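You operate a simulated robot arm through the tools that you are given. There is no shell and no other tool.

You are at the controls of a simulated robot arm. One attempt, no reset.

## Task
Melt the blue pot marked size at the heat on its label.
Fine: stand it in the round well of the glue warmer, set the knob, then switch on; switch off once the lamp is green; lid on, no bubbles. Set down upright: what you pick out.

Only the result counts: the job must be done as asked and must still hold three seconds after the hand-in. Knocking over, shifting, dropping, spilling or breaking anything else fails it. A push-on lid holds only when it is set on centred and level and pressed home; a screw cap is set on level and turned clockwise until tight.

## Robot
A 6-joint arm with a fingered hand, fixed in place. Base frame: the origin is on the floor under the middle of its stand, x ahead of it, y to its left, z up. Units: cm, rad, N and s.
With the tool pointing down near the work surface it reaches from about 28 to 70 cm from the base axis. Its first joint turns from -2.897 to 2.897 rad. Payload 4 kg.
The TCP is the grasp point between the finger pads, 2.2 cm short of the fingertips. In the tool frame z runs along the fingers and y along their closing line. The gripper opens to 11.2 cm; its body begins 6 cm behind the TCP. The gripper is a hand of 4 fingers: y runs from the thumb to the fingers, the wrist lies at [0, 0, -21.8] in the tool frame.
Orientation is that of the tool frame in the base frame, as [roll, pitch, yaw] about the fixed x, y, z axes, in that order (R = Rz(yaw) Ry(pitch) Rx(roll)). With the fingers straight down and closing along the base's y, the tool's x points along the base's -x, its y along +y and its z along -z.

## Interface
- The arm moves only by the tool servo_tool. Its argument "increments" is a list of rows, each a list of 6 numbers: the shift along the base's x, y, z in cm, then the turn, a rotation vector about the base's x, y, z in rad. In form: [[tx, ty, tz, ax, ay, az], ...]. A call has 1 to 20 rows; each row shifts and turns the commanded pose from where the row before left it. Rows are played at 5 a second. More than 5 cm and 0.15 rad between two rows, and nothing of the call is played. A pose out of reach is approached as far as the arm can. The call stops where the force on the tool passes 40 N (or 10 N more than at its start, if that is more) or the arm is blocked; 0.2 s more then pass. In this call time passes only in rows, and 0.2 s behind the last. It gives the time, the measured TCP pose, the force on the tool (base axes), the opening and the grip force at its end, in the units of the frame above (readings bear some noise), with the torque about the TCP (base axes, N m) and any sound that the robot's microphone picked up.
- Cameras (640 x 400 px; columns grow to the right, rows downward): "scene" is fixed at [40.33, -51.45, 171.99]; the picture's right is [1.00, -0.08, 0.00], its down [-0.07, -0.92, -0.38] and it looks along [0.03, 0.38, -0.92] (base axes); focal length 269 px, centre (320, 200). "wrist" rides on the gripper at [6.9, 0.4, -8.3] in the tool frame; the picture's right is [-0.06, 1.00, 0.00], its down [-0.77, -0.05, -0.64] and it looks along [-0.64, -0.04, 0.77] (tool axes); focal length 243 px, centre (320, 200). There is no depth. A picture from a camera that has moved, and an enlarged one, comes with that camera's place and axes in the base frame and with its lens. The place of the scene camera against the robot may be out by one fixed shift of up to 1.8 cm in any direction.
- get_image(camera): a new picture of that camera. The clock stands still meanwhile.
- set_fingers(finger1, finger2, finger3, thumb_bend): sets how far each is bent, from 0 (flat) to 1 (curled in); at 0.3 the hand is open as for a grip, at 0.7 the pads meet at the TCP. One left out holds its place. A second passes; each finger stops where it meets its share of the squeeze, and holds until it gets a number again. It is the only way to open and close the hand. It gives what a move gives, with no picture; readings hold the bend of each and the force on the fingers (four entries, about 0 where the hand has none), thumb and palm.
- enlarge(camera, box): a new picture of the part [left, top, right, bottom] of that camera's present view, enlarged. The clock stands still meanwhile.
- job_done(): hands the job in; it is judged then, once.

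Nothing tells you positions but the pictures and the camera data. Unless the task says otherwise, let go and move clear before handing in.

The tools are called after "Request:" as a command line: name --pt "numbers of a row" for each row, then --argument value for the rest, lists and objects as JSON in quotes. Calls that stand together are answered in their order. servo_tool: Moves the arm, as the interface text tells. Its arguments: {"type":"object","properties":{"increments":{"type":"array","items":{"type":"array","items":{"type":"number"}}}},"required":["increments"]} The other tools are called the same way: set_fingers (finger1, finger2, finger3, thumb_bend) moves the fingers one by one; get_image (camera) takes a picture; enlarge (camera, box) takes an enlarged picture of a part of a camera's view; job_done () hands the job in.

At the start:

```text
time_s: 0.0
tool_pos: [28.0, -17.14, 131.67]
tcp_rot: [-3.14, -0.001, -3.14]
wrist_force: [0.4, 0.5, 0.5]
moment: [0.01, 0.03, 0.01]
gripper_width: 11.22
finger_force: 0.0
shape: jaw
bend: [0.3, 0.3, 0.3, 0.3]
finger forces: [0.0, 0.1, 0.0, 0.1, 0.0, 0.0]
```

scene: 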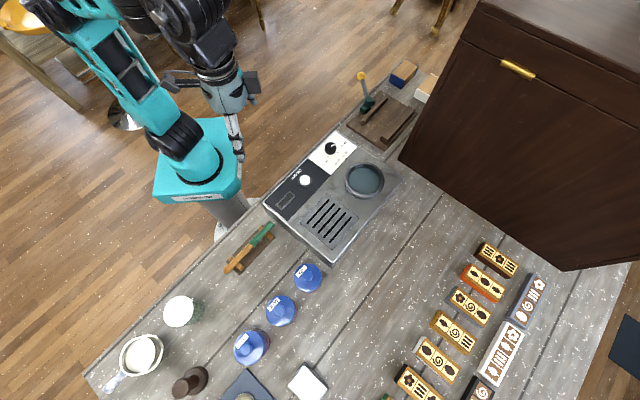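
wrist: 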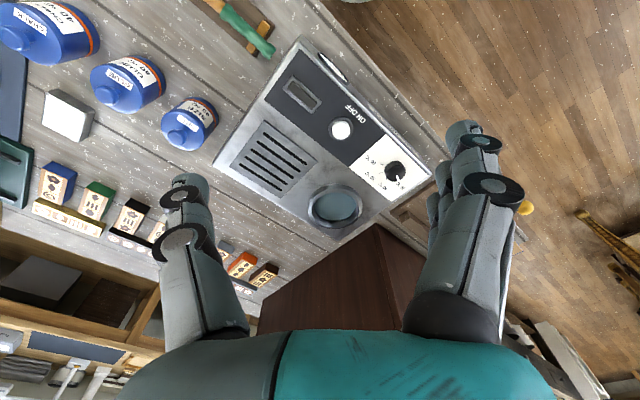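

I see a workbench with a glue warmer (panel, knob, button, round well), three blue pots of differing size with labels, and other items. First I look closer at the labels and the warmer.

Request:
enlarge --camera "scene" --box '[220, 240, 340, 380]'

Request:
enlarge --camera "scene" --box '[260, 120, 410, 270]'

Request:
enlarge --camera "wrist" --box '[0, 0, 230, 150]'

Request:
enlarge --camera "wrist" --box '[220, 40, 440, 240]'

```text
2.86 times, centred on (280, 310) of scene
camera zoom: at [40.33, -51.45, 171.99], right [1.0, -0.08, 0.0], down [-0.07, -0.92, -0.38], along [0.03, 0.38, -0.92], focal length 770 px, centre (434, -114)
```

zoom: 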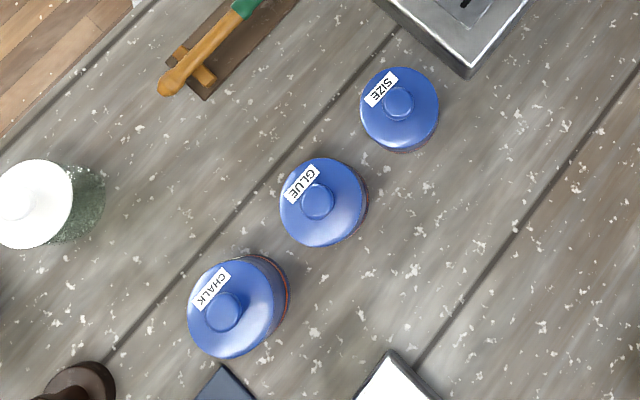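

```text
2.67 times, centred on (335, 195) of scene
camera zoom: at [40.33, -51.45, 171.99], right [1.0, -0.08, 0.0], down [-0.07, -0.92, -0.38], along [0.03, 0.38, -0.92], focal length 718 px, centre (280, 213)
```

zoom: 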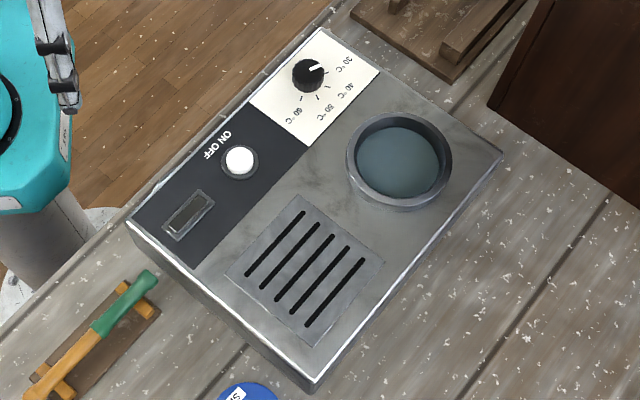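

```text
2.67 times, centred on (115, 75) of wrist
camera zoom: at [21.13, -16.65, 140.0], right [0.06, 1.0, 0.0], down [0.77, -0.05, 0.64], along [0.64, -0.04, -0.77], focal length 647 px, centre (867, 533)
```

zoom: 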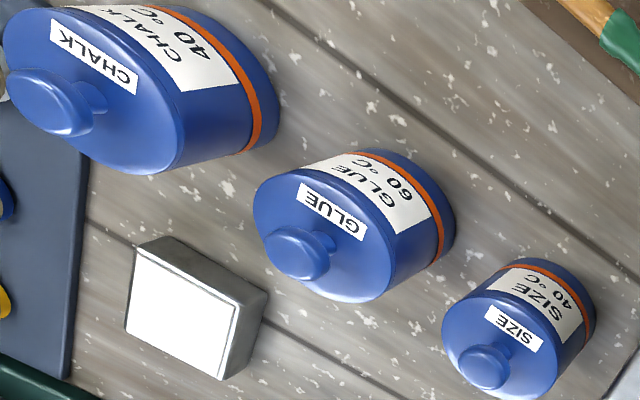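

```text
2.00 times, centred on (330, 140) of wrist
camera zoom: at [21.13, -16.65, 140.0], right [0.06, 1.0, 0.0], down [0.77, -0.05, 0.64], along [0.64, -0.04, -0.77], focal length 485 px, centre (300, 320)
```

zoom: 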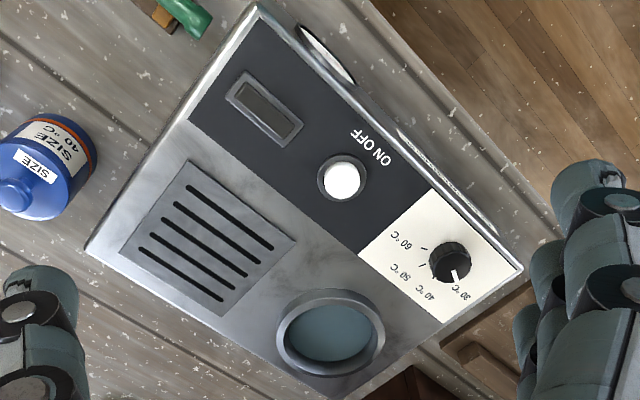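

The pot marked SIZE reads 40 °C; it is the smallest blue one, near (38,-42). The warmer's knob is around (48,-4), the white button near (39,-14), and the well near (58,-15). I'll move the hand above and behind the pot for a closer wrist view.

Request:
servo_tool --pt "-0.2 -2.5 -1.2 0 0 0" --pt "-0.2 -2.5 -1.2 0 0 0" --pt "-0.2 -2.5 -1.2 0 0 0" --pt "-0.2 -2.5 -1.2 0 0 0" --pt "-0.2 -2.5 -1.2 0 0 0" --pt "-0.2 -2.5 -1.2 0 0 0" --pt "-0.2 -2.5 -1.2 0 0 0" --pt "-0.2 -2.5 -1.2 0 0 0" --pt "-0.2 -2.5 -1.2 0 0 0" --pt "-0.2 -2.5 -1.2 0 0 0"

Request:
get_image --camera "wrist"

Request:
get_image --camera "scene"

```text
time_s: 2.2
tool_pos: [26.01, -42.08, 119.86]
tcp_rot: [-3.141, -0.001, -3.141]
wrist_force: [0.3, -0.1, 0.7]
moment: [0.01, -0.02, 0.0]
gripper_width: 11.18
finger_force: 0.1
shape: jaw
bend: [0.3, 0.3, 0.3, 0.3]
finger forces: [0.0, 0.0, 0.0, 0.0, 0.1, 0.1]
```

```text
taken
camera wrist: at [19.18, -41.55, 128.01], right [0.06, 1.0, 0.0], down [0.77, -0.05, 0.64], along [0.64, -0.04, -0.77], focal length 243 px, centre (320, 200)
```

wrist: 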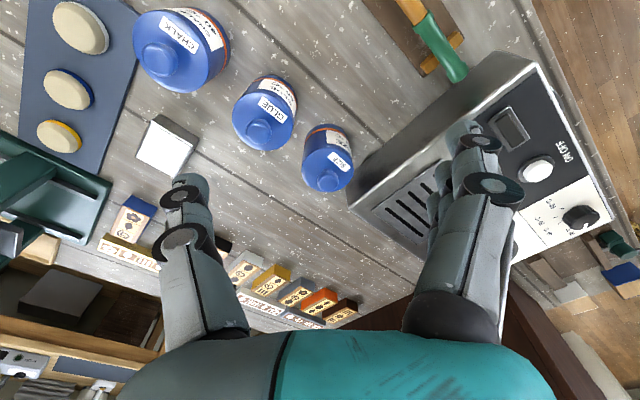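

```text
taken
```

scene: 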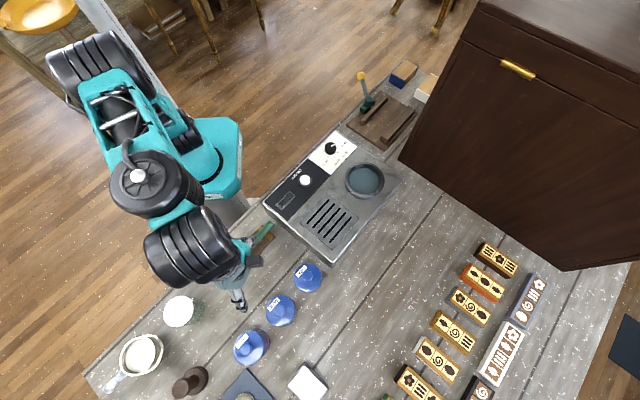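

The pot is now in clear view ahead of the hand; I enlarge the pot and the warmer panel to measure them.

Request:
enlarge --camera "wrist" --box '[220, 60, 400, 210]'

Request:
enlarge --camera "wrist" --box '[470, 80, 630, 260]'

Request:
enlarge --camera "scene" --box '[270, 250, 340, 300]'

Request:
enlarge --camera "scene" --box '[265, 130, 365, 220]'

```text
2.67 times, centred on (310, 135) of wrist
camera zoom: at [19.18, -41.55, 128.01], right [0.06, 1.0, 0.0], down [0.77, -0.05, 0.64], along [0.64, -0.04, -0.77], focal length 647 px, centre (347, 373)
```

zoom: 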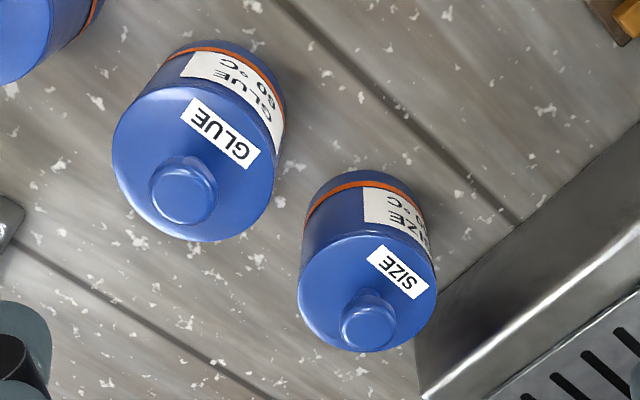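

```text
2.22 times, centred on (550, 170) of wrist
camera zoom: at [19.18, -41.55, 128.01], right [0.06, 1.0, 0.0], down [0.77, -0.05, 0.64], along [0.64, -0.04, -0.77], focal length 539 px, centre (-191, 267)
```

zoom: 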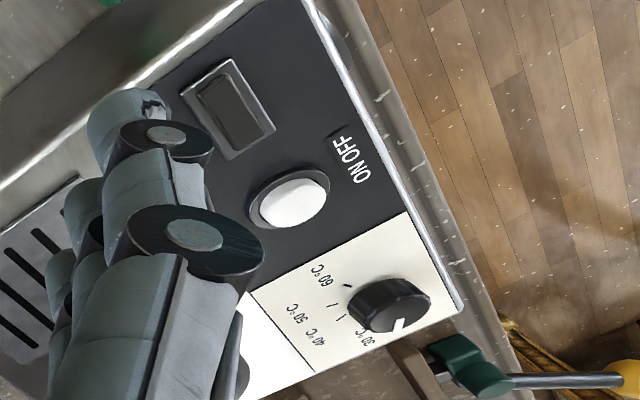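

```text
8.00 times, centred on (305, 275) of scene
camera zoom: at [40.33, -51.45, 171.99], right [1.0, -0.08, 0.0], down [-0.07, -0.92, -0.38], along [0.03, 0.38, -0.92], focal length 2155 px, centre (440, -400)
```

zoom: 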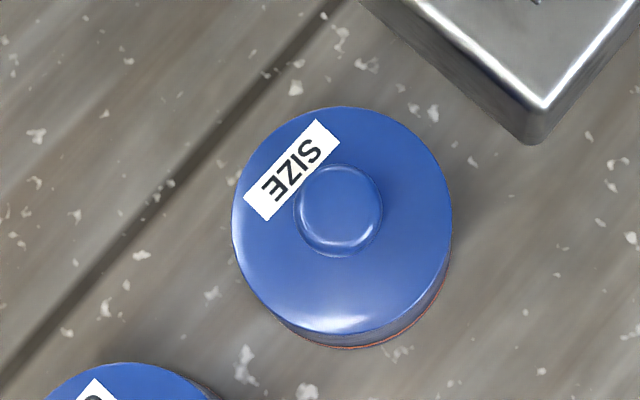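

```text
4.44 times, centred on (315, 175) of scene
camera zoom: at [40.33, -51.45, 171.99], right [1.0, -0.08, 0.0], down [-0.07, -0.92, -0.38], along [0.03, 0.38, -0.92], focal length 1197 px, centre (342, 311)
```

zoom: 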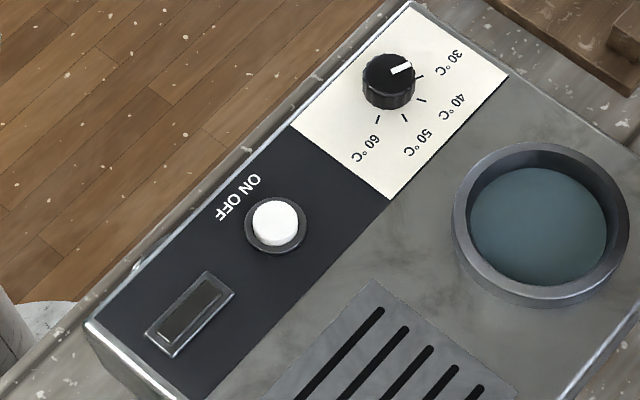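

Triangulating gives the pot's lid-knob top at about (37.7,-41.6,102.5), table top near z=92, pot radius about 3.5. Next I look over the warmer to measure the well, knob and button.

Request:
servo_tool --pt "0.8 2.5 0 0 0 0" --pt "0.8 2.5 0 0 0 0" --pt "0.8 2.5 0 0 0 0" --pt "0.8 2.5 0 0 0 0" --pt "0.8 2.5 0 0 0 0" --pt "0.8 2.5 0 0 0 0" --pt "0.8 2.5 0 0 0 0" --pt "0.8 2.5 0 0 0 0" --pt "0.8 2.5 0 0 0 0" --pt "0.8 2.5 0 0 0 0" --pt "0.8 2.5 0 0 0 0"

Request:
get_image --camera "wrist"

Request:
enlarge --camera "wrist" --box '[220, 60, 460, 260]'

```text
time_s: 4.6
tool_pos: [34.68, -14.56, 119.76]
tcp_rot: [-3.14, -0.001, 3.141]
wrist_force: [-0.8, -0.2, 0.3]
moment: [-0.01, 0.01, 0.01]
gripper_width: 11.18
finger_force: 0.0
shape: jaw
bend: [0.3, 0.3, 0.3, 0.3]
finger forces: [0.0, 0.1, 0.1, 0.0, 0.0, 0.0]
```

```text
taken
camera wrist: at [27.95, -14.09, 127.98], right [0.06, 1.0, 0.0], down [0.77, -0.05, 0.64], along [0.64, -0.04, -0.77], focal length 243 px, centre (320, 200)
```

wrist: 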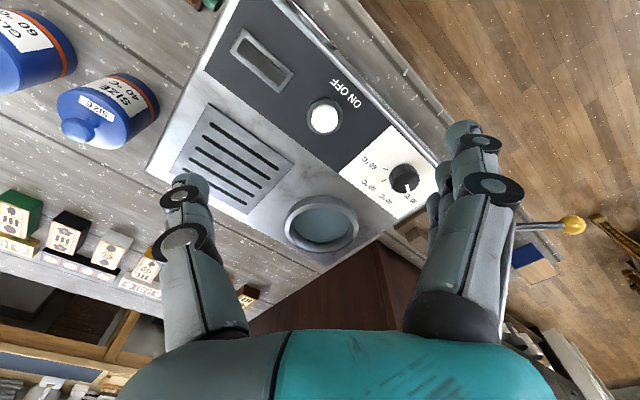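

```text
2.00 times, centred on (340, 160) of wrist
camera zoom: at [27.95, -14.09, 127.98], right [0.06, 1.0, 0.0], down [0.77, -0.05, 0.64], along [0.64, -0.04, -0.77], focal length 485 px, centre (280, 280)
```

zoom: 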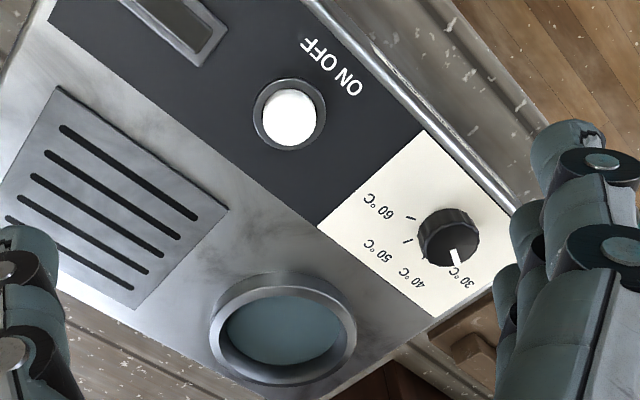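

The well has a raised ring and a blue floor. I enlarge more for accurate measuring.

Request:
enlarge --camera "wrist" --box '[270, 185, 370, 265]'

Request:
enlarge --camera "wrist" --box '[360, 130, 440, 210]'

Request:
enlarge --camera "wrist" --box '[40, 60, 180, 170]'

Request:
enlarge --camera "wrist" --box '[220, 10, 360, 140]'

```text
5.00 times, centred on (320, 225) of wrist
camera zoom: at [27.95, -14.09, 127.98], right [0.06, 1.0, 0.0], down [0.77, -0.05, 0.64], along [0.64, -0.04, -0.77], focal length 1213 px, centre (320, 75)
```

zoom: 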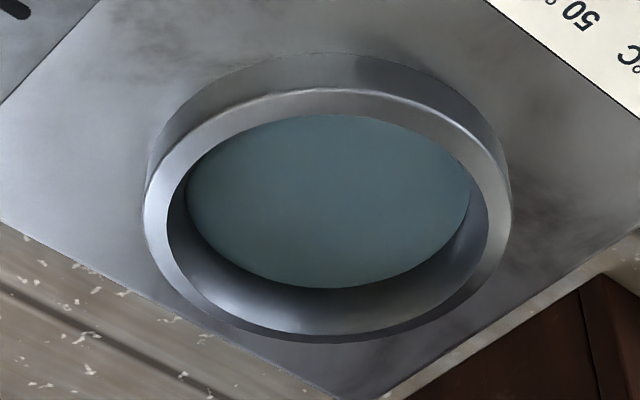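

```text
5.00 times, centred on (400, 170) of wrist
camera zoom: at [27.95, -14.09, 127.98], right [0.06, 1.0, 0.0], down [0.77, -0.05, 0.64], along [0.64, -0.04, -0.77], focal length 1213 px, centre (-80, 350)
```

zoom: 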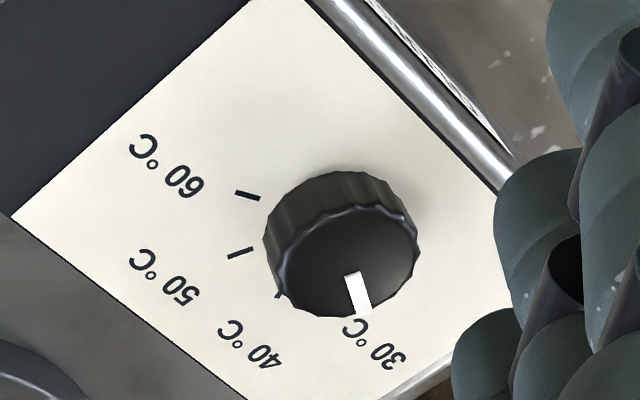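

```text
3.64 times, centred on (110, 115) of wrist
camera zoom: at [27.95, -14.09, 127.98], right [0.06, 1.0, 0.0], down [0.77, -0.05, 0.64], along [0.64, -0.04, -0.77], focal length 882 px, centre (1084, 509)
```

zoom: 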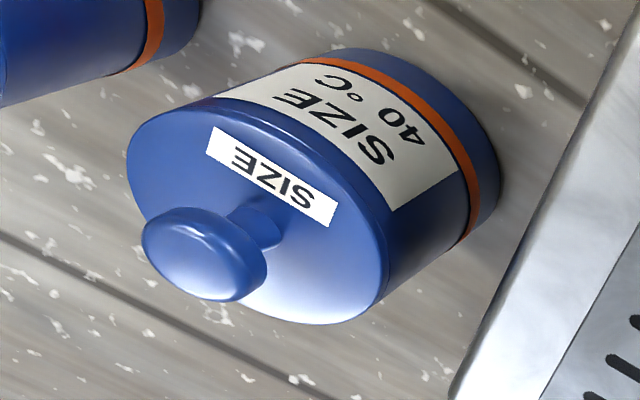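

```text
3.08 times, centred on (290, 75) of wrist
camera zoom: at [27.95, -14.09, 127.98], right [0.06, 1.0, 0.0], down [0.77, -0.05, 0.64], along [0.64, -0.04, -0.77], focal length 746 px, centre (412, 585)
```

zoom: 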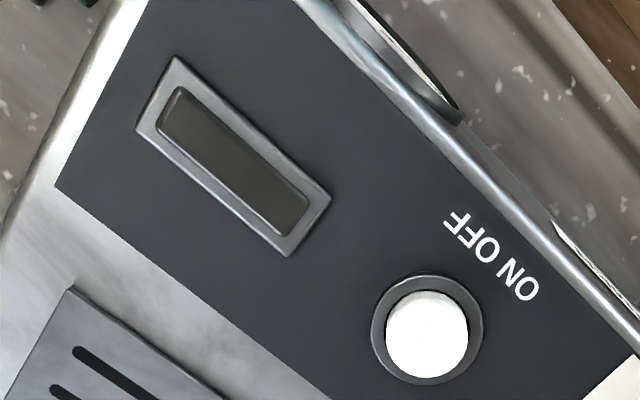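

I now have: button top ≈(38.3,-14.2,101.5), warmer knob ≈(47,-4.2,102.3), well ≈(56,-15.6) with a shallow ring about 1.7 cm high. The pots and the warmer edge line up at about 45°, so I turn the hand 46° so it closes across that row, and move above the SIZE pot.

Request:
servo_tool --pt "0.253 -2.257 -0.3 0 0 0.067" --pt "0.253 -2.257 -0.3 0 0 0.067" --pt "0.253 -2.257 -0.3 0 0 0.067" --pt "0.253 -2.257 -0.3 0 0 0.067" --pt "0.253 -2.257 -0.3 0 0 0.067" --pt "0.253 -2.257 -0.3 0 0 0.067" --pt "0.253 -2.257 -0.3 0 0 0.067" --pt "0.253 -2.257 -0.3 0 0 0.067" --pt "0.253 -2.257 -0.3 0 0 0.067" --pt "0.253 -2.257 -0.3 0 0 0.067" --pt "0.253 -2.257 -0.3 0 0 0.067" --pt "0.253 -2.257 -0.3 0 0 0.067"

Request:
get_image --camera "wrist"

Request:
get_image --camera "scene"

```text
time_s: 7.2
tool_pos: [38.53, -42.25, 117.36]
tcp_rot: [3.14, 0.013, -2.337]
wrist_force: [-0.7, -0.3, 1.0]
moment: [-0.02, 0.0, -0.01]
gripper_width: 11.2
finger_force: 0.0
shape: jaw
bend: [0.3, 0.3, 0.3, 0.3]
finger forces: [0.0, 0.0, 0.0, 0.1, 0.0, 0.0]
out of reach, approached as far as the arm can: row 11, 12
```

```text
taken
camera wrist: at [33.6, -46.99, 125.52], right [-0.68, 0.74, 0.0], down [0.56, 0.51, 0.65], along [0.48, 0.44, -0.76], focal length 243 px, centre (320, 200)
```

wrist: 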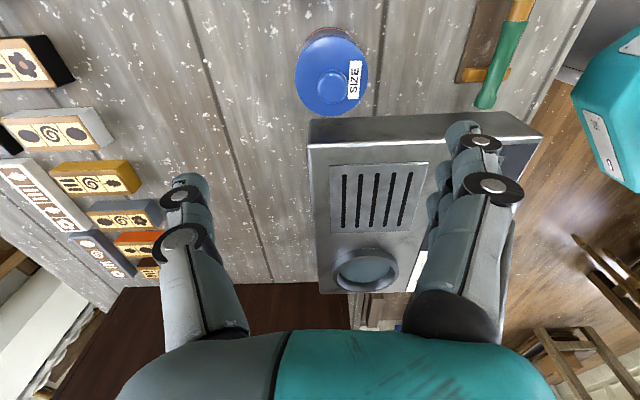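

```text
taken
```

scene: 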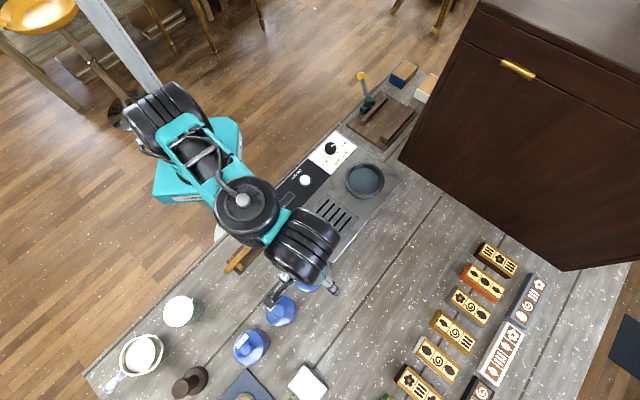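

The last two rows were reported slightly out of reach (pose is about 1 cm off, tiny tilt). I test whether it is the height or the turn by going down a little.

Request:
servo_tool --pt "0 0 -2 0 0 0" --pt "0 0 -2 0 0 0"

```text
time_s: 7.8
tool_pos: [39.93, -43.35, 114.94]
tcp_rot: [3.138, 0.016, -2.34]
wrist_force: [0.8, 0.4, 1.0]
moment: [-0.01, -0.03, -0.01]
gripper_width: 11.22
finger_force: 0.1
shape: jaw
bend: [0.3, 0.3, 0.3, 0.3]
finger forces: [0.1, 0.1, 0.0, 0.0, 0.0, 0.0]
out of reach, approached as far as the arm can: row 1, 2
```

Going down drifted outward, so something limits this pose. I turn back part of the yaw to see if the turn is the cause.

Request:
servo_tool --pt "0 0 0 0 0 -0.1" --pt "0 0 0 0 0 -0.1" --pt "0 0 0 0 0 -0.1"

```text
time_s: 8.6
tool_pos: [39.76, -43.26, 115.03]
tcp_rot: [-3.14, 0.001, -2.637]
wrist_force: [-0.5, -0.2, -0.5]
moment: [0.01, 0.02, 0.02]
gripper_width: 11.18
finger_force: 0.1
shape: jaw
bend: [0.3, 0.3, 0.3, 0.3]
finger forces: [0.0, 0.0, 0.1, 0.0, 0.0, 0.1]
```

Confirmed: the turn was at its limit in that direction. I'll turn the other way to the equivalent closing line (thumb toward the warmer side), staying high, and centre over the pot.

Request:
servo_tool --pt "-0.1 0.08 0 0 0 -0.142" --pt "-0.1 0.08 0 0 0 -0.142" --pt "-0.1 0.08 0 0 0 -0.142" --pt "-0.1 0.08 0 0 0 -0.142" --pt "-0.1 0.08 0 0 0 -0.142" --pt "-0.1 0.08 0 0 0 -0.142" --pt "-0.1 0.08 0 0 0 -0.142" --pt "-0.1 0.08 0 0 0 -0.142" --pt "-0.1 0.08 0 0 0 -0.142" --pt "-0.1 0.08 0 0 0 -0.142" --pt "-0.1 0.08 0 0 0 -0.142" --pt "-0.1 0.08 0 0 0 -0.142" --pt "-0.1 0.08 0 0 0 -0.142" --pt "-0.1 0.08 0 0 0 -0.142" --pt "-0.1 0.08 0 0 0 -0.142" --pt "-0.1 0.08 0 0 0 -0.142" --pt "-0.1 0.08 0 0 0 -0.142" --pt "-0.1 0.08 0 0 0 -0.142" --pt "-0.1 0.08 0 0 0 -0.142" --pt "-0.1 0.08 0 0 0 -0.142"

Request:
get_image --camera "wrist"

Request:
get_image --camera "scene"

```text
time_s: 12.8
tool_pos: [37.85, -41.69, 114.98]
tcp_rot: [-3.141, 0.002, 0.801]
wrist_force: [0.2, 0.2, -0.5]
moment: [0.03, 0.03, 0.0]
gripper_width: 11.18
finger_force: 0.1
shape: jaw
bend: [0.3, 0.3, 0.3, 0.3]
finger forces: [0.0, 0.0, 0.0, 0.0, 0.0, 0.0]
```

```text
taken
camera wrist: at [43.18, -37.04, 123.3], right [0.67, -0.74, 0.0], down [-0.57, -0.52, 0.64], along [-0.48, -0.43, -0.77], focal length 243 px, centre (320, 200)
```

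wrist: 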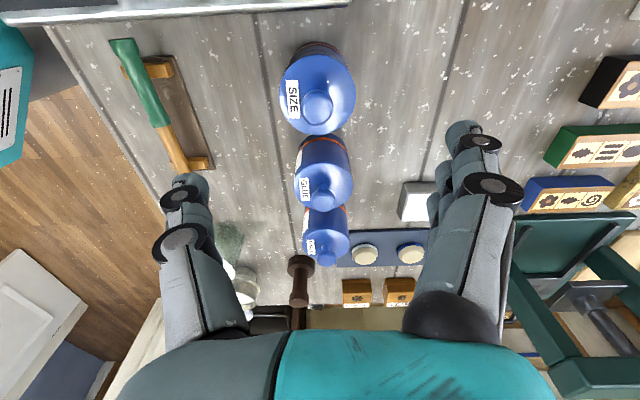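

```text
taken
```

scene: 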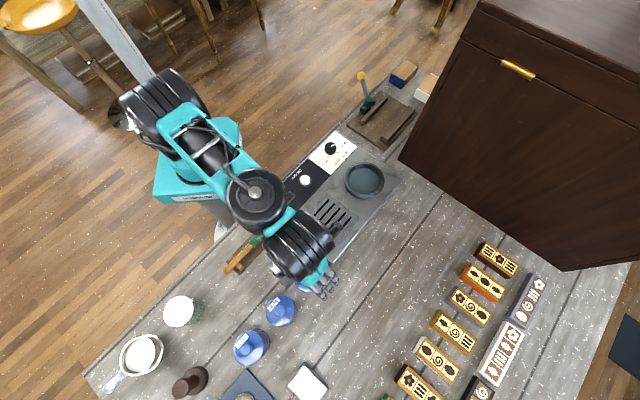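

The hand is above the pot with the closing line across the row. I check the pot's position with an enlarged view before descending.

Request:
enlarge --camera "wrist" --box '[250, 30, 390, 150]'

```text
3.33 times, centred on (320, 90) of wrist
camera zoom: at [43.18, -37.04, 123.3], right [0.67, -0.74, 0.0], down [-0.57, -0.52, 0.64], along [-0.48, -0.43, -0.77], focal length 809 px, centre (320, 567)
```

zoom: 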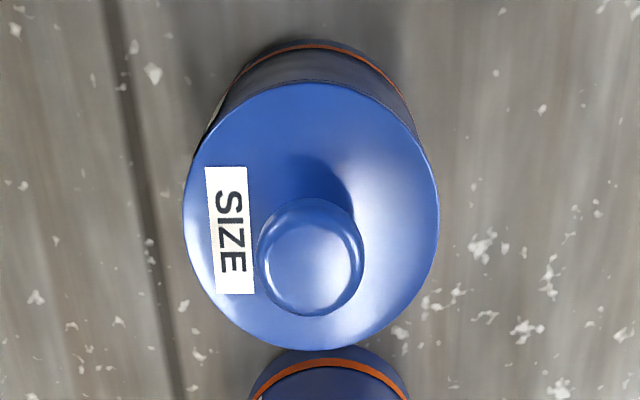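

Pot centre confirmed at (37.73,-41.65), lid rim at z≈99.2, table ≈92. I lower the open hand around the pot to TCP z≈97.3, slowing at the end.

Request:
servo_tool --pt "-0.1 0.04 -1.7 0 0 0" --pt "0 0 -1.7 0 0 0" --pt "0 0 -1.7 0 0 0" --pt "0 0 -1.7 0 0 0" --pt "0 0 -1.7 0 0 0" --pt "0 0 -1.7 0 0 0" --pt "0 0 -1.5 0 0 0" --pt "0 0 -1.5 0 0 0" --pt "0 0 -1.5 0 0 0" --pt "0 0 -1 0 0 0" --pt "0 0 -1 0 0 0" --pt "0 0 -0.5 0 0 0" --pt "0 0 -0.5 0 0 0"

Request:
get_image --camera "wrist"

Request:
get_image --camera "scene"

```text
time_s: 15.6
tool_pos: [37.64, -41.64, 97.25]
tcp_rot: [3.14, -0.001, 0.802]
wrist_force: [0.3, 0.1, 0.7]
moment: [0.0, 0.01, 0.01]
gripper_width: 11.22
finger_force: 0.1
shape: jaw
bend: [0.3, 0.3, 0.3, 0.3]
finger forces: [0.0, 0.0, 0.1, 0.0, 0.6, 0.0]
```

```text
taken
camera wrist: at [43.08, -36.97, 105.58], right [0.67, -0.74, 0.0], down [-0.57, -0.52, 0.64], along [-0.47, -0.43, -0.77], focal length 243 px, centre (320, 200)
```

wrist: 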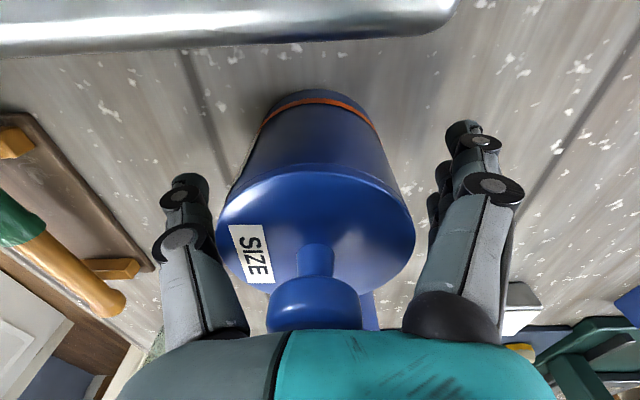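

```text
taken
```

scene: 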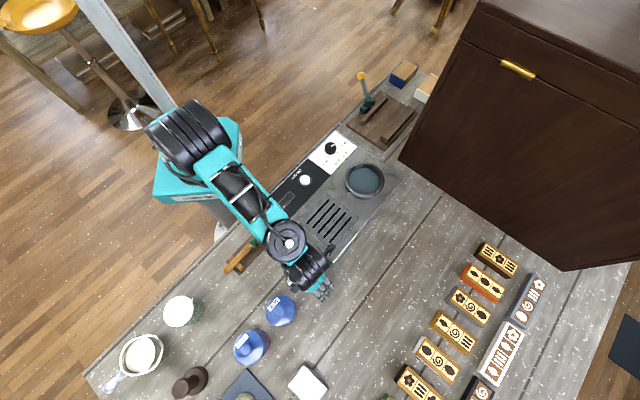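

The pot sits centred between thumb and fingers. I lower a further 0.3 cm so the pads grip the body below the lid, then close.

Request:
servo_tool --pt "0.05 0 -0.3 0 0 0"

Request:
set_fingers --finger1 0.5 --finger2 0.5 --finger3 0.5 --thumb_bend 0.5

Request:
get_image --camera "wrist"

```text
time_s: 16.0
tool_pos: [37.78, -41.62, 97.12]
tcp_rot: [-3.141, 0.0, 0.803]
wrist_force: [-1.9, 1.4, 4.9]
moment: [0.1, 0.08, 0.01]
gripper_width: 11.18
finger_force: 0.2
shape: jaw
bend: [0.3, 0.3, 0.3, 0.3]
finger forces: [0.1, 0.1, 0.0, 0.0, 4.1, 0.0]
```

```text
time_s: 17.0
tool_pos: [37.87, -41.64, 97.26]
tcp_rot: [-3.14, -0.001, 0.804]
wrist_force: [-4.7, 5.8, 11.3]
moment: [-0.05, 0.04, -0.06]
gripper_width: 6.44
finger_force: 12.0
shape: fingers
bend: [0.5, 0.47, 0.47, 0.5]
finger forces: [0.0, 5.7, 1.8, 0.1, 17.2, 0.0]
```

```text
taken
camera wrist: at [43.1, -36.97, 105.33], right [0.67, -0.74, 0.0], down [-0.57, -0.52, 0.64], along [-0.47, -0.43, -0.77], focal length 243 px, centre (320, 200)
```

wrist: 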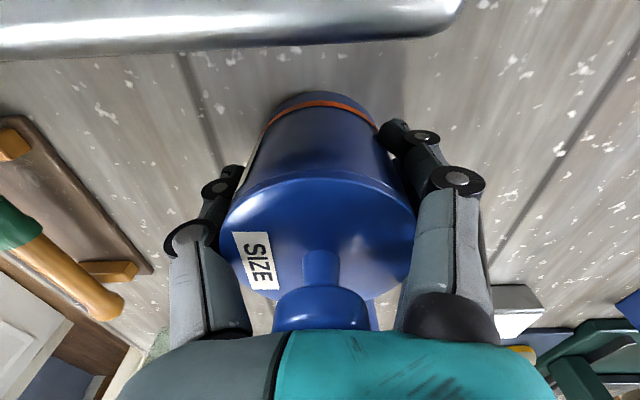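

Lowering that last bit made the hand touch the lid knob (upward force), so I reopen, raise by about 0.4 cm and close again with a full squeeze.

Request:
set_fingers --finger1 0.3 --finger2 0.3 --finger3 0.3 --thumb_bend 0.3

Request:
servo_tool --pt "-0.1 0 0.45 0 0 0" --pt "0 0 0 0 0 0"

Request:
get_image --camera "wrist"

```text
time_s: 18.0
tool_pos: [37.82, -41.73, 97.0]
tcp_rot: [-3.141, -0.001, 0.804]
wrist_force: [0.3, 0.6, 0.2]
moment: [-0.02, 0.0, 0.01]
gripper_width: 11.28
finger_force: 0.0
shape: fingers
bend: [0.3, 0.3, 0.3, 0.3]
finger forces: [0.0, 0.0, 0.0, 0.0, 0.1, 0.0]
```

```text
time_s: 18.6
tool_pos: [37.73, -41.67, 97.41]
tcp_rot: [-3.14, 0.0, 0.805]
wrist_force: [0.8, -0.4, 0.2]
moment: [0.03, 0.01, 0.03]
gripper_width: 11.29
finger_force: 0.1
shape: fingers
bend: [0.3, 0.3, 0.3, 0.3]
finger forces: [0.0, 0.1, 0.0, 0.0, 0.0, 0.1]
```

```text
taken
camera wrist: at [43.02, -36.99, 105.74], right [0.67, -0.74, 0.0], down [-0.57, -0.52, 0.64], along [-0.47, -0.43, -0.77], focal length 243 px, centre (320, 200)
```

wrist: 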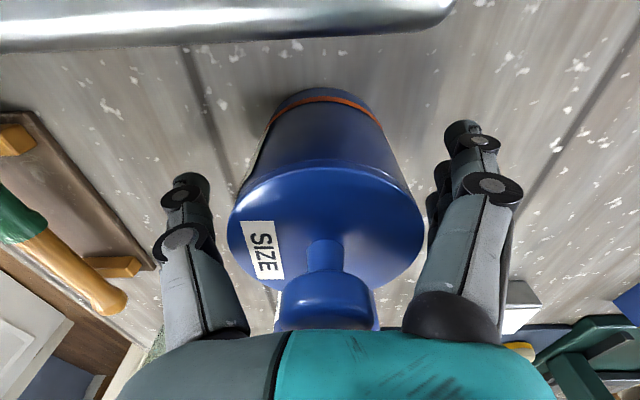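

The pot is now centred in the hand with no contact. I close with all fingers to a full squeeze.

Request:
set_fingers --finger1 0.45 --finger2 0.45 --finger3 0.45 --thumb_bend 0.45

Request:
get_image --camera "wrist"

```text
time_s: 19.6
tool_pos: [37.68, -41.67, 97.49]
tcp_rot: [-3.14, 0.0, 0.805]
wrist_force: [0.8, -0.2, 1.6]
moment: [-0.04, 0.01, -0.01]
gripper_width: 7.3
finger_force: 1.3
shape: fingers
bend: [0.45, 0.44, 0.45, 0.45]
finger forces: [0.0, 1.6, 0.0, 0.0, 1.1, 0.0]
```

```text
taken
camera wrist: at [43.02, -36.98, 105.74], right [0.67, -0.74, 0.0], down [-0.57, -0.52, 0.64], along [-0.47, -0.43, -0.77], focal length 243 px, centre (320, 200)
```

wrist: 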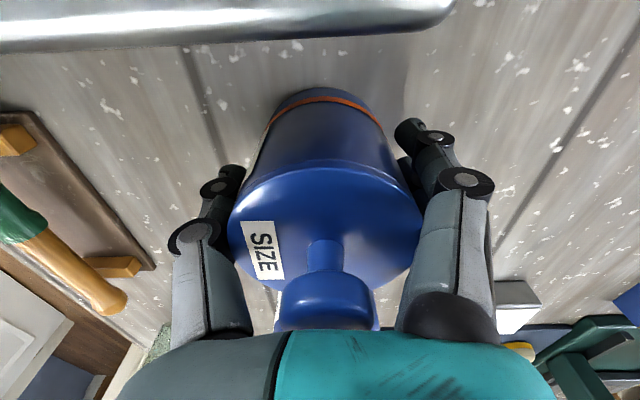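

Both sides are just touching at 7.3 cm opening. I squeeze fully now.

Request:
set_fingers --finger1 0.7 --finger2 0.7 --finger3 0.7 --thumb_bend 0.7

Request:
get_image --camera "wrist"

```text
time_s: 20.6
tool_pos: [37.68, -41.61, 97.55]
tcp_rot: [-3.141, -0.001, 0.804]
wrist_force: [0.9, -1.8, -0.6]
moment: [-0.17, -0.12, -0.02]
gripper_width: 5.84
finger_force: 23.6
shape: fingers
bend: [0.52, 0.48, 0.48, 0.56]
finger forces: [7.4, 9.3, 7.8, 0.0, 22.5, 0.0]
```

```text
taken
camera wrist: at [43.02, -36.99, 105.74], right [0.67, -0.74, 0.0], down [-0.57, -0.52, 0.64], along [-0.47, -0.43, -0.77], focal length 243 px, centre (320, 200)
```

wrist: 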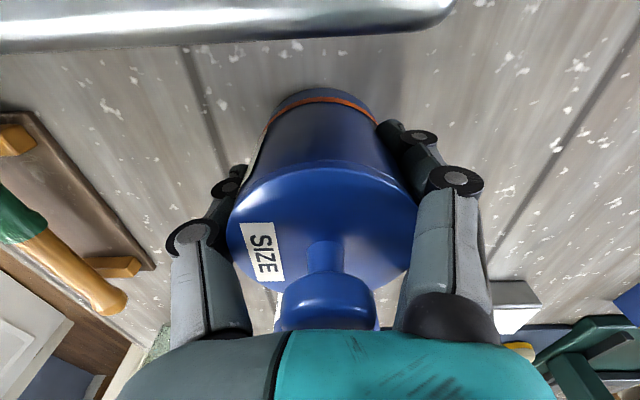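

Firm grip: all three fingers and thumb loaded evenly (~24 N). I lift slowly by 3 cm and check.

Request:
servo_tool --pt "0 0 0.5 0 0 0" --pt "0 0 0.5 0 0 0" --pt "0 0 0.5 0 0 0" --pt "0 0 0.5 0 0 0" --pt "0 0 0.5 0 0 0" --pt "0 0 0.5 0 0 0"

Request:
get_image --camera "wrist"

```text
time_s: 22.0
tool_pos: [37.74, -41.71, 100.48]
tcp_rot: [-3.14, 0.0, 0.803]
wrist_force: [0.4, 0.5, -5.1]
moment: [0.0, -0.02, -0.01]
gripper_width: 5.85
finger_force: 22.6
shape: fingers
bend: [0.52, 0.48, 0.48, 0.56]
finger forces: [7.5, 7.6, 7.4, 0.0, 22.0, 0.1]
heard: snap
```

```text
taken
camera wrist: at [43.01, -36.96, 108.77], right [0.67, -0.74, 0.0], down [-0.57, -0.52, 0.64], along [-0.47, -0.43, -0.77], focal length 243 px, centre (320, 200)
```

wrist: 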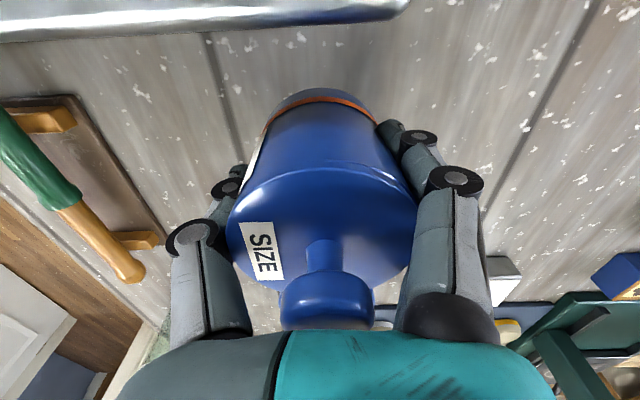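

A "snap" was heard — possibly the lid coming loose from the body. I look closely at the lid seam.

Request:
enlarge --camera "wrist" --box '[215, 70, 435, 220]'

Request:
enlarge --camera "scene" --box '[270, 240, 350, 310]'

```text
2.67 times, centred on (325, 145) of wrist
camera zoom: at [43.01, -36.96, 108.77], right [0.67, -0.74, 0.0], down [-0.57, -0.52, 0.64], along [-0.47, -0.43, -0.77], focal length 647 px, centre (307, 347)
```

zoom: 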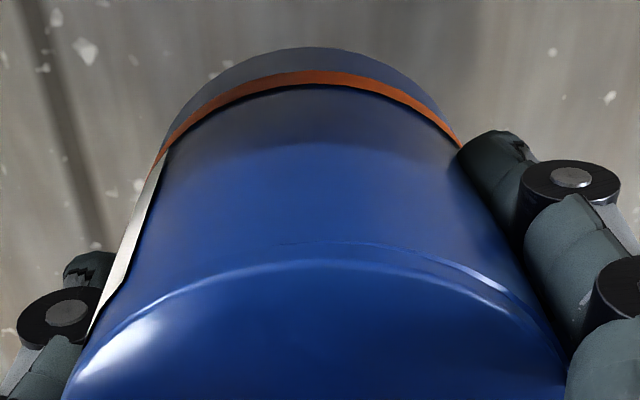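

```text
5.71 times, centred on (310, 275) of scene
camera zoom: at [40.33, -51.45, 171.99], right [1.0, -0.08, 0.0], down [-0.07, -0.92, -0.38], along [0.03, 0.38, -0.92], focal length 1539 px, centre (377, -229)
```

zoom: 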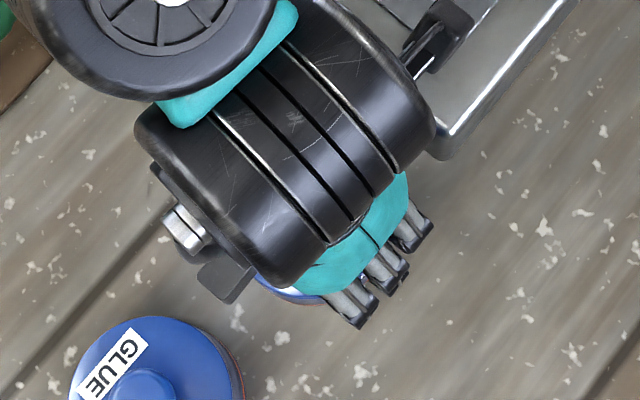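

The lid seam looks a touch uneven on the finger side, so the lid may have popped slightly; I'll press it home once the pot stands in the well. Meanwhile I enlarge the scene view of the well to fix its centre.

Request:
enlarge --camera "scene" --box '[335, 150, 395, 205]'

Request:
enlarge --camera "scene" --box '[290, 130, 360, 195]'

```text
7.27 times, centred on (365, 178) of scene
camera zoom: at [40.33, -51.45, 171.99], right [1.0, -0.08, 0.0], down [-0.07, -0.92, -0.38], along [0.03, 0.38, -0.92], focal length 1959 px, centre (-7, 364)
```

zoom: 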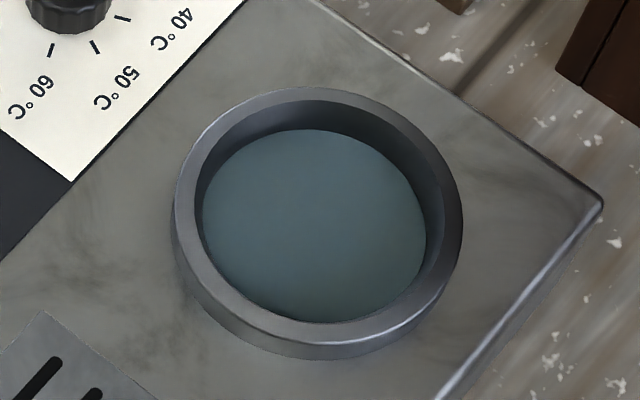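

```text
6.15 times, centred on (325, 162) of scene
camera zoom: at [40.33, -51.45, 171.99], right [1.0, -0.08, 0.0], down [-0.07, -0.92, -0.38], along [0.03, 0.38, -0.92], focal length 1657 px, centre (289, 431)
```

zoom: 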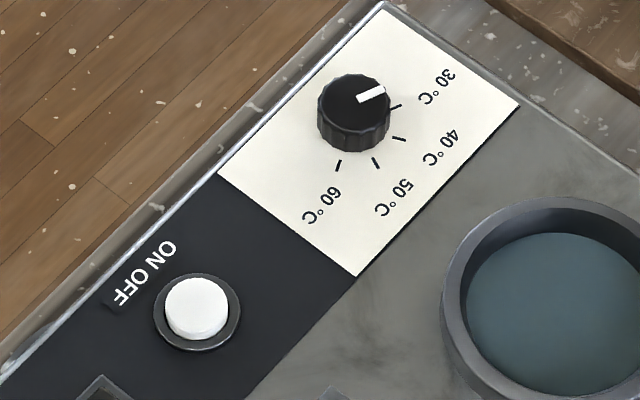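

The well centre agrees in both cameras: about (56.1,-15.55), rim z≈101.5, floor ≈99.3. I lift the pot gently well clear, then carry it across.

Request:
servo_tool --pt "0 0 1 0 0 0" --pt "0 0 1 0 0 0" --pt "0 0 1 0 0 0" --pt "0 0 1 0 0 0" --pt "0 0 1 0 0 0" --pt "0 0 1 0 0 0" --pt "0 0 1 0 0 0" --pt "0 0 1 0 0 0" --pt "0 0 1 0 0 0" --pt "0 0 1 0 0 0"

Request:
get_image --camera "wrist"

Request:
get_image --camera "scene"

```text
time_s: 24.2
tool_pos: [37.57, -41.7, 110.69]
tcp_rot: [-3.138, 0.0, 0.805]
wrist_force: [-0.3, -0.9, -4.6]
moment: [0.03, 0.02, 0.0]
gripper_width: 5.85
finger_force: 22.1
shape: fingers
bend: [0.52, 0.48, 0.48, 0.56]
finger forces: [7.7, 7.6, 7.5, 0.0, 21.9, 0.0]
```

```text
taken
camera wrist: at [42.98, -36.96, 118.77], right [0.67, -0.74, 0.0], down [-0.57, -0.52, 0.64], along [-0.47, -0.43, -0.77], focal length 243 px, centre (320, 200)
```

wrist: 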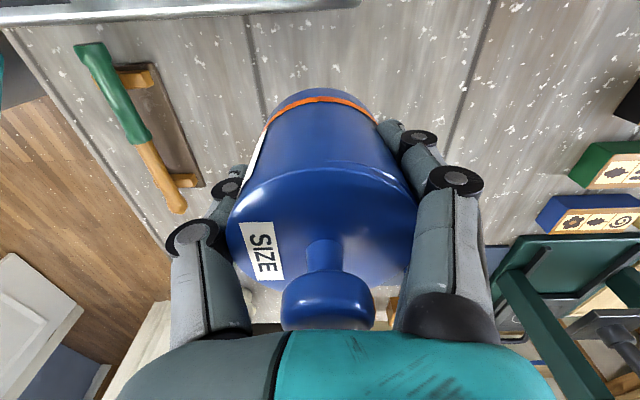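

```text
taken
```

scene: 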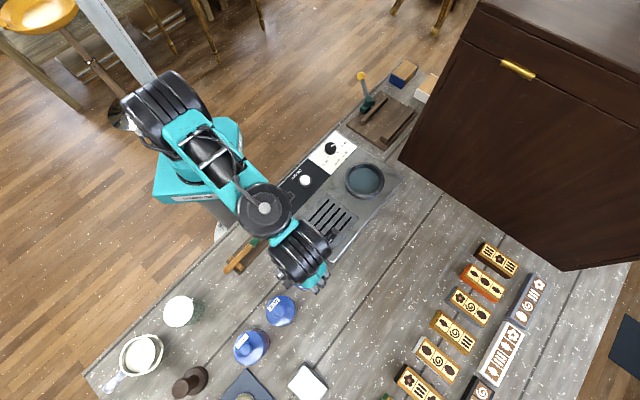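

Grip is stable. I check the lid seam once more in this light, then carry to the well.

Request:
enlarge --camera "wrist" --box '[215, 130, 435, 330]'

Request:
servo_tool --pt "0.92 1.31 0 0 0 0" --pt "1.15 1.64 0 0 0 0" --pt "1.15 1.64 0 0 0 0" --pt "1.15 1.64 0 0 0 0" --pt "1.15 1.64 0 0 0 0" --pt "1.15 1.64 0 0 0 0" --pt "1.15 1.64 0 0 0 0" --pt "1.15 1.64 0 0 0 0" --pt "1.15 1.64 0 0 0 0" --pt "1.15 1.64 0 0 0 0" --pt "1.15 1.64 0 0 0 0" --pt "1.15 1.64 0 0 0 0" --pt "1.15 1.64 0 0 0 0" --pt "1.15 1.64 0 0 0 0" --pt "1.15 1.64 0 0 0 0" --pt "1.15 1.64 0 0 0 0"

Request:
get_image --camera "wrist"

Request:
get_image --camera "scene"

```text
2.00 times, centred on (325, 230) of wrist
camera zoom: at [42.98, -36.96, 118.77], right [0.67, -0.74, 0.0], down [-0.57, -0.52, 0.64], along [-0.47, -0.43, -0.77], focal length 485 px, centre (310, 140)
```

zoom: 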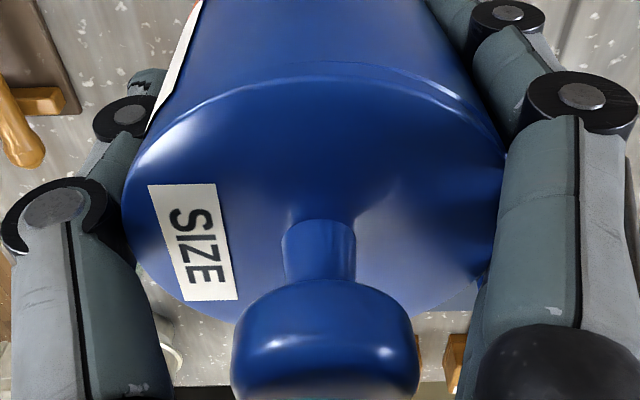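

```text
time_s: 27.6
tool_pos: [55.88, -15.81, 110.53]
tcp_rot: [-3.14, -0.001, 0.804]
wrist_force: [0.5, 0.1, -5.6]
moment: [-0.01, -0.03, -0.01]
gripper_width: 5.83
finger_force: 21.6
shape: fingers
bend: [0.52, 0.48, 0.48, 0.56]
finger forces: [7.7, 7.5, 7.5, 0.0, 21.5, 0.0]
```

```text
taken
camera wrist: at [61.13, -11.14, 118.79], right [0.67, -0.74, 0.0], down [-0.57, -0.52, 0.64], along [-0.47, -0.43, -0.77], focal length 243 px, centre (320, 200)
```

wrist: 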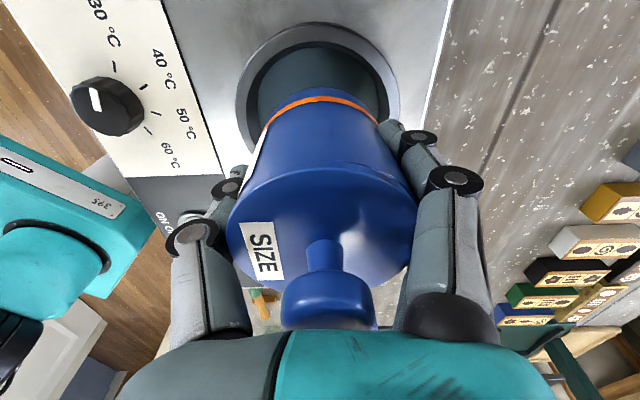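

```text
taken
```

scene: 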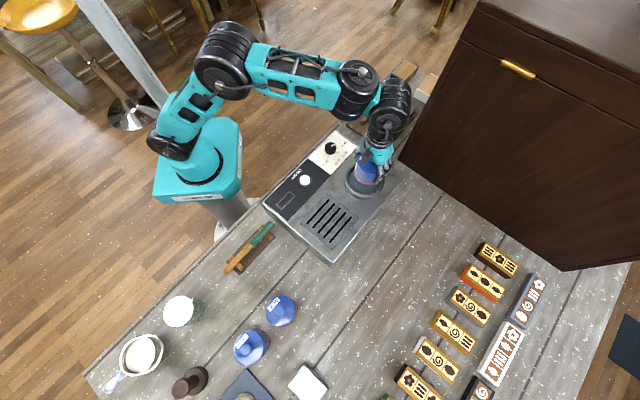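

The pot hangs right over the well. I nudge to centre and lower, slowly near the expected contact at TCP z≈104.8.

Request:
servo_tool --pt "0.1 0.3 -1 0 0 0" --pt "0 0 -1 0 0 0" --pt "0 0 -1 0 0 0" --pt "0 0 -1 0 0 0" --pt "0 0 -0.4 0 0 0" --pt "0 0 -0.4 0 0 0" --pt "0 0 -0.3 0 0 0"

Request:
get_image --camera "wrist"

Request:
enlarge --camera "scene" --box '[335, 130, 415, 210]'

```text
time_s: 29.2
tool_pos: [55.97, -15.52, 105.75]
tcp_rot: [3.135, -0.006, 0.805]
wrist_force: [-3.0, 1.3, 34.5]
moment: [-0.29, -0.24, -0.02]
gripper_width: 5.84
finger_force: 23.6
shape: fingers
bend: [0.53, 0.49, 0.49, 0.58]
finger forces: [7.6, 7.7, 7.6, 0.1, 25.1, 0.0]
```

```text
taken
camera wrist: at [61.25, -10.72, 114.02], right [0.67, -0.74, 0.01], down [-0.57, -0.52, 0.64], along [-0.47, -0.43, -0.77], focal length 243 px, centre (320, 200)
```

wrist: 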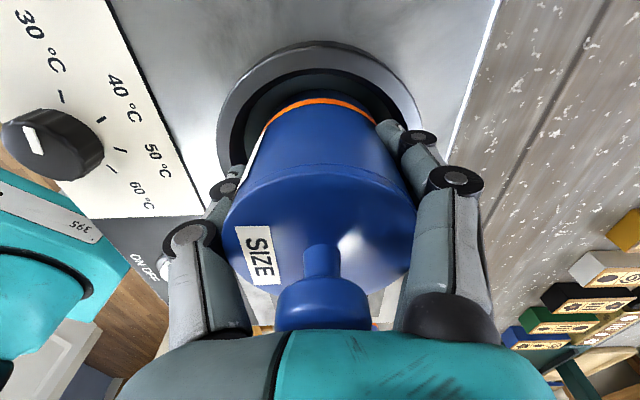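

```text
5.00 times, centred on (375, 170) of scene
camera zoom: at [40.33, -51.45, 171.99], right [1.0, -0.08, 0.0], down [-0.07, -0.92, -0.38], along [0.03, 0.38, -0.92], focal length 1347 px, centre (45, 350)
```

zoom: 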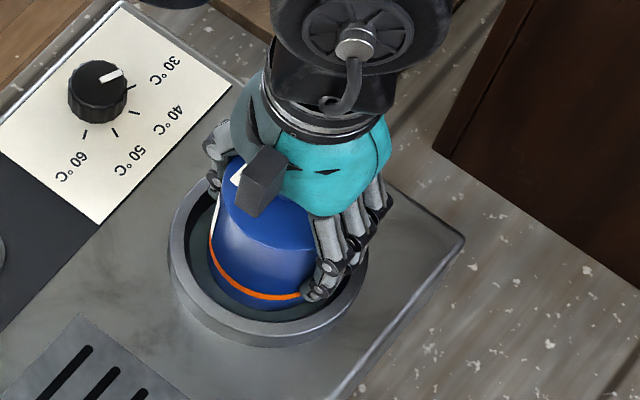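

Contact with the pot base at TCP z≈105.8 (34 N). I check that it is standing inside the ring and how the lid looks.

Request:
enlarge --camera "wrist" --box '[205, 30, 435, 190]'

Request:
enlarge --camera "scene" --box '[345, 155, 395, 205]'

```text
2.50 times, centred on (320, 110) of wrist
camera zoom: at [61.25, -10.72, 114.02], right [0.67, -0.74, 0.01], down [-0.57, -0.52, 0.64], along [-0.47, -0.43, -0.77], focal length 606 px, centre (320, 425)
```

zoom: 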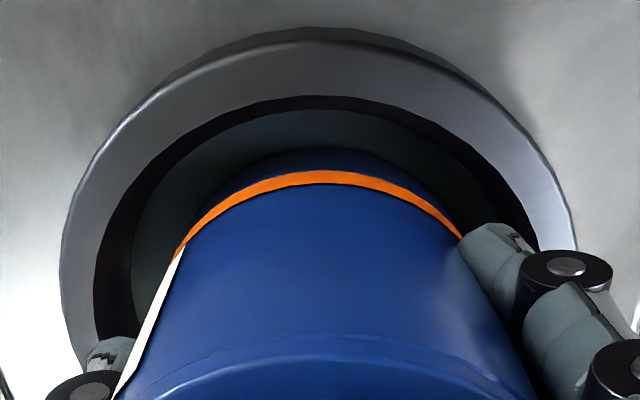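

```text
8.00 times, centred on (370, 180) of scene
camera zoom: at [40.33, -51.45, 171.99], right [1.0, -0.08, 0.0], down [-0.07, -0.92, -0.38], along [0.03, 0.38, -0.92], focal length 2155 px, centre (-80, 360)
```

zoom: 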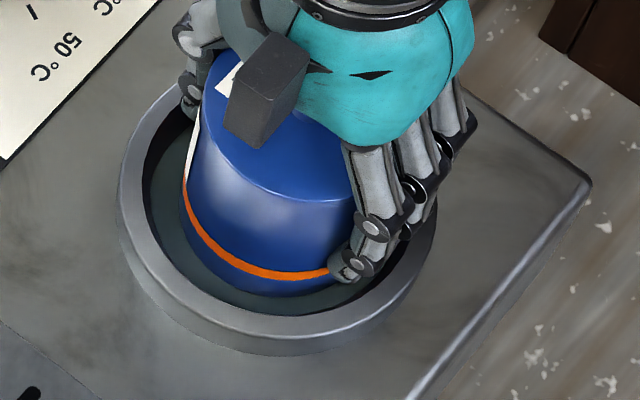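

The pot is standing on the floor inside the ring. I ease the down-force off and open the hand.

Request:
servo_tool --pt "0 0 0.15 0 0 0" --pt "0 0 0.1 0 0 0"

Request:
set_fingers --finger1 0.44 --finger2 0.44 --finger3 0.44 --thumb_bend 0.44

Request:
get_image --camera "wrist"

```text
time_s: 29.8
tool_pos: [55.97, -15.38, 105.76]
tcp_rot: [3.14, -0.002, 0.804]
wrist_force: [3.1, 2.7, 31.0]
moment: [-0.3, -0.37, -0.03]
gripper_width: 5.85
finger_force: 24.1
shape: fingers
bend: [0.53, 0.49, 0.49, 0.58]
finger forces: [8.8, 8.2, 7.5, 0.0, 23.3, 0.0]
```

```text
time_s: 30.8
tool_pos: [56.03, -15.45, 105.57]
tcp_rot: [-3.138, 0.0, 0.805]
wrist_force: [-0.8, 1.6, 3.4]
moment: [-0.01, -0.05, 0.02]
gripper_width: 7.57
finger_force: 3.7
shape: fingers
bend: [0.44, 0.44, 0.44, 0.44]
finger forces: [0.0, 3.0, 0.1, 0.0, 4.0, 0.0]
```

```text
taken
camera wrist: at [61.26, -10.78, 113.84], right [0.67, -0.74, 0.0], down [-0.57, -0.52, 0.64], along [-0.47, -0.43, -0.77], focal length 243 px, centre (320, 200)
```

wrist: 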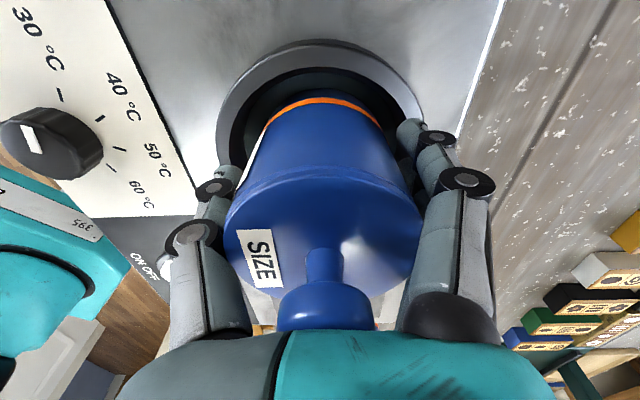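

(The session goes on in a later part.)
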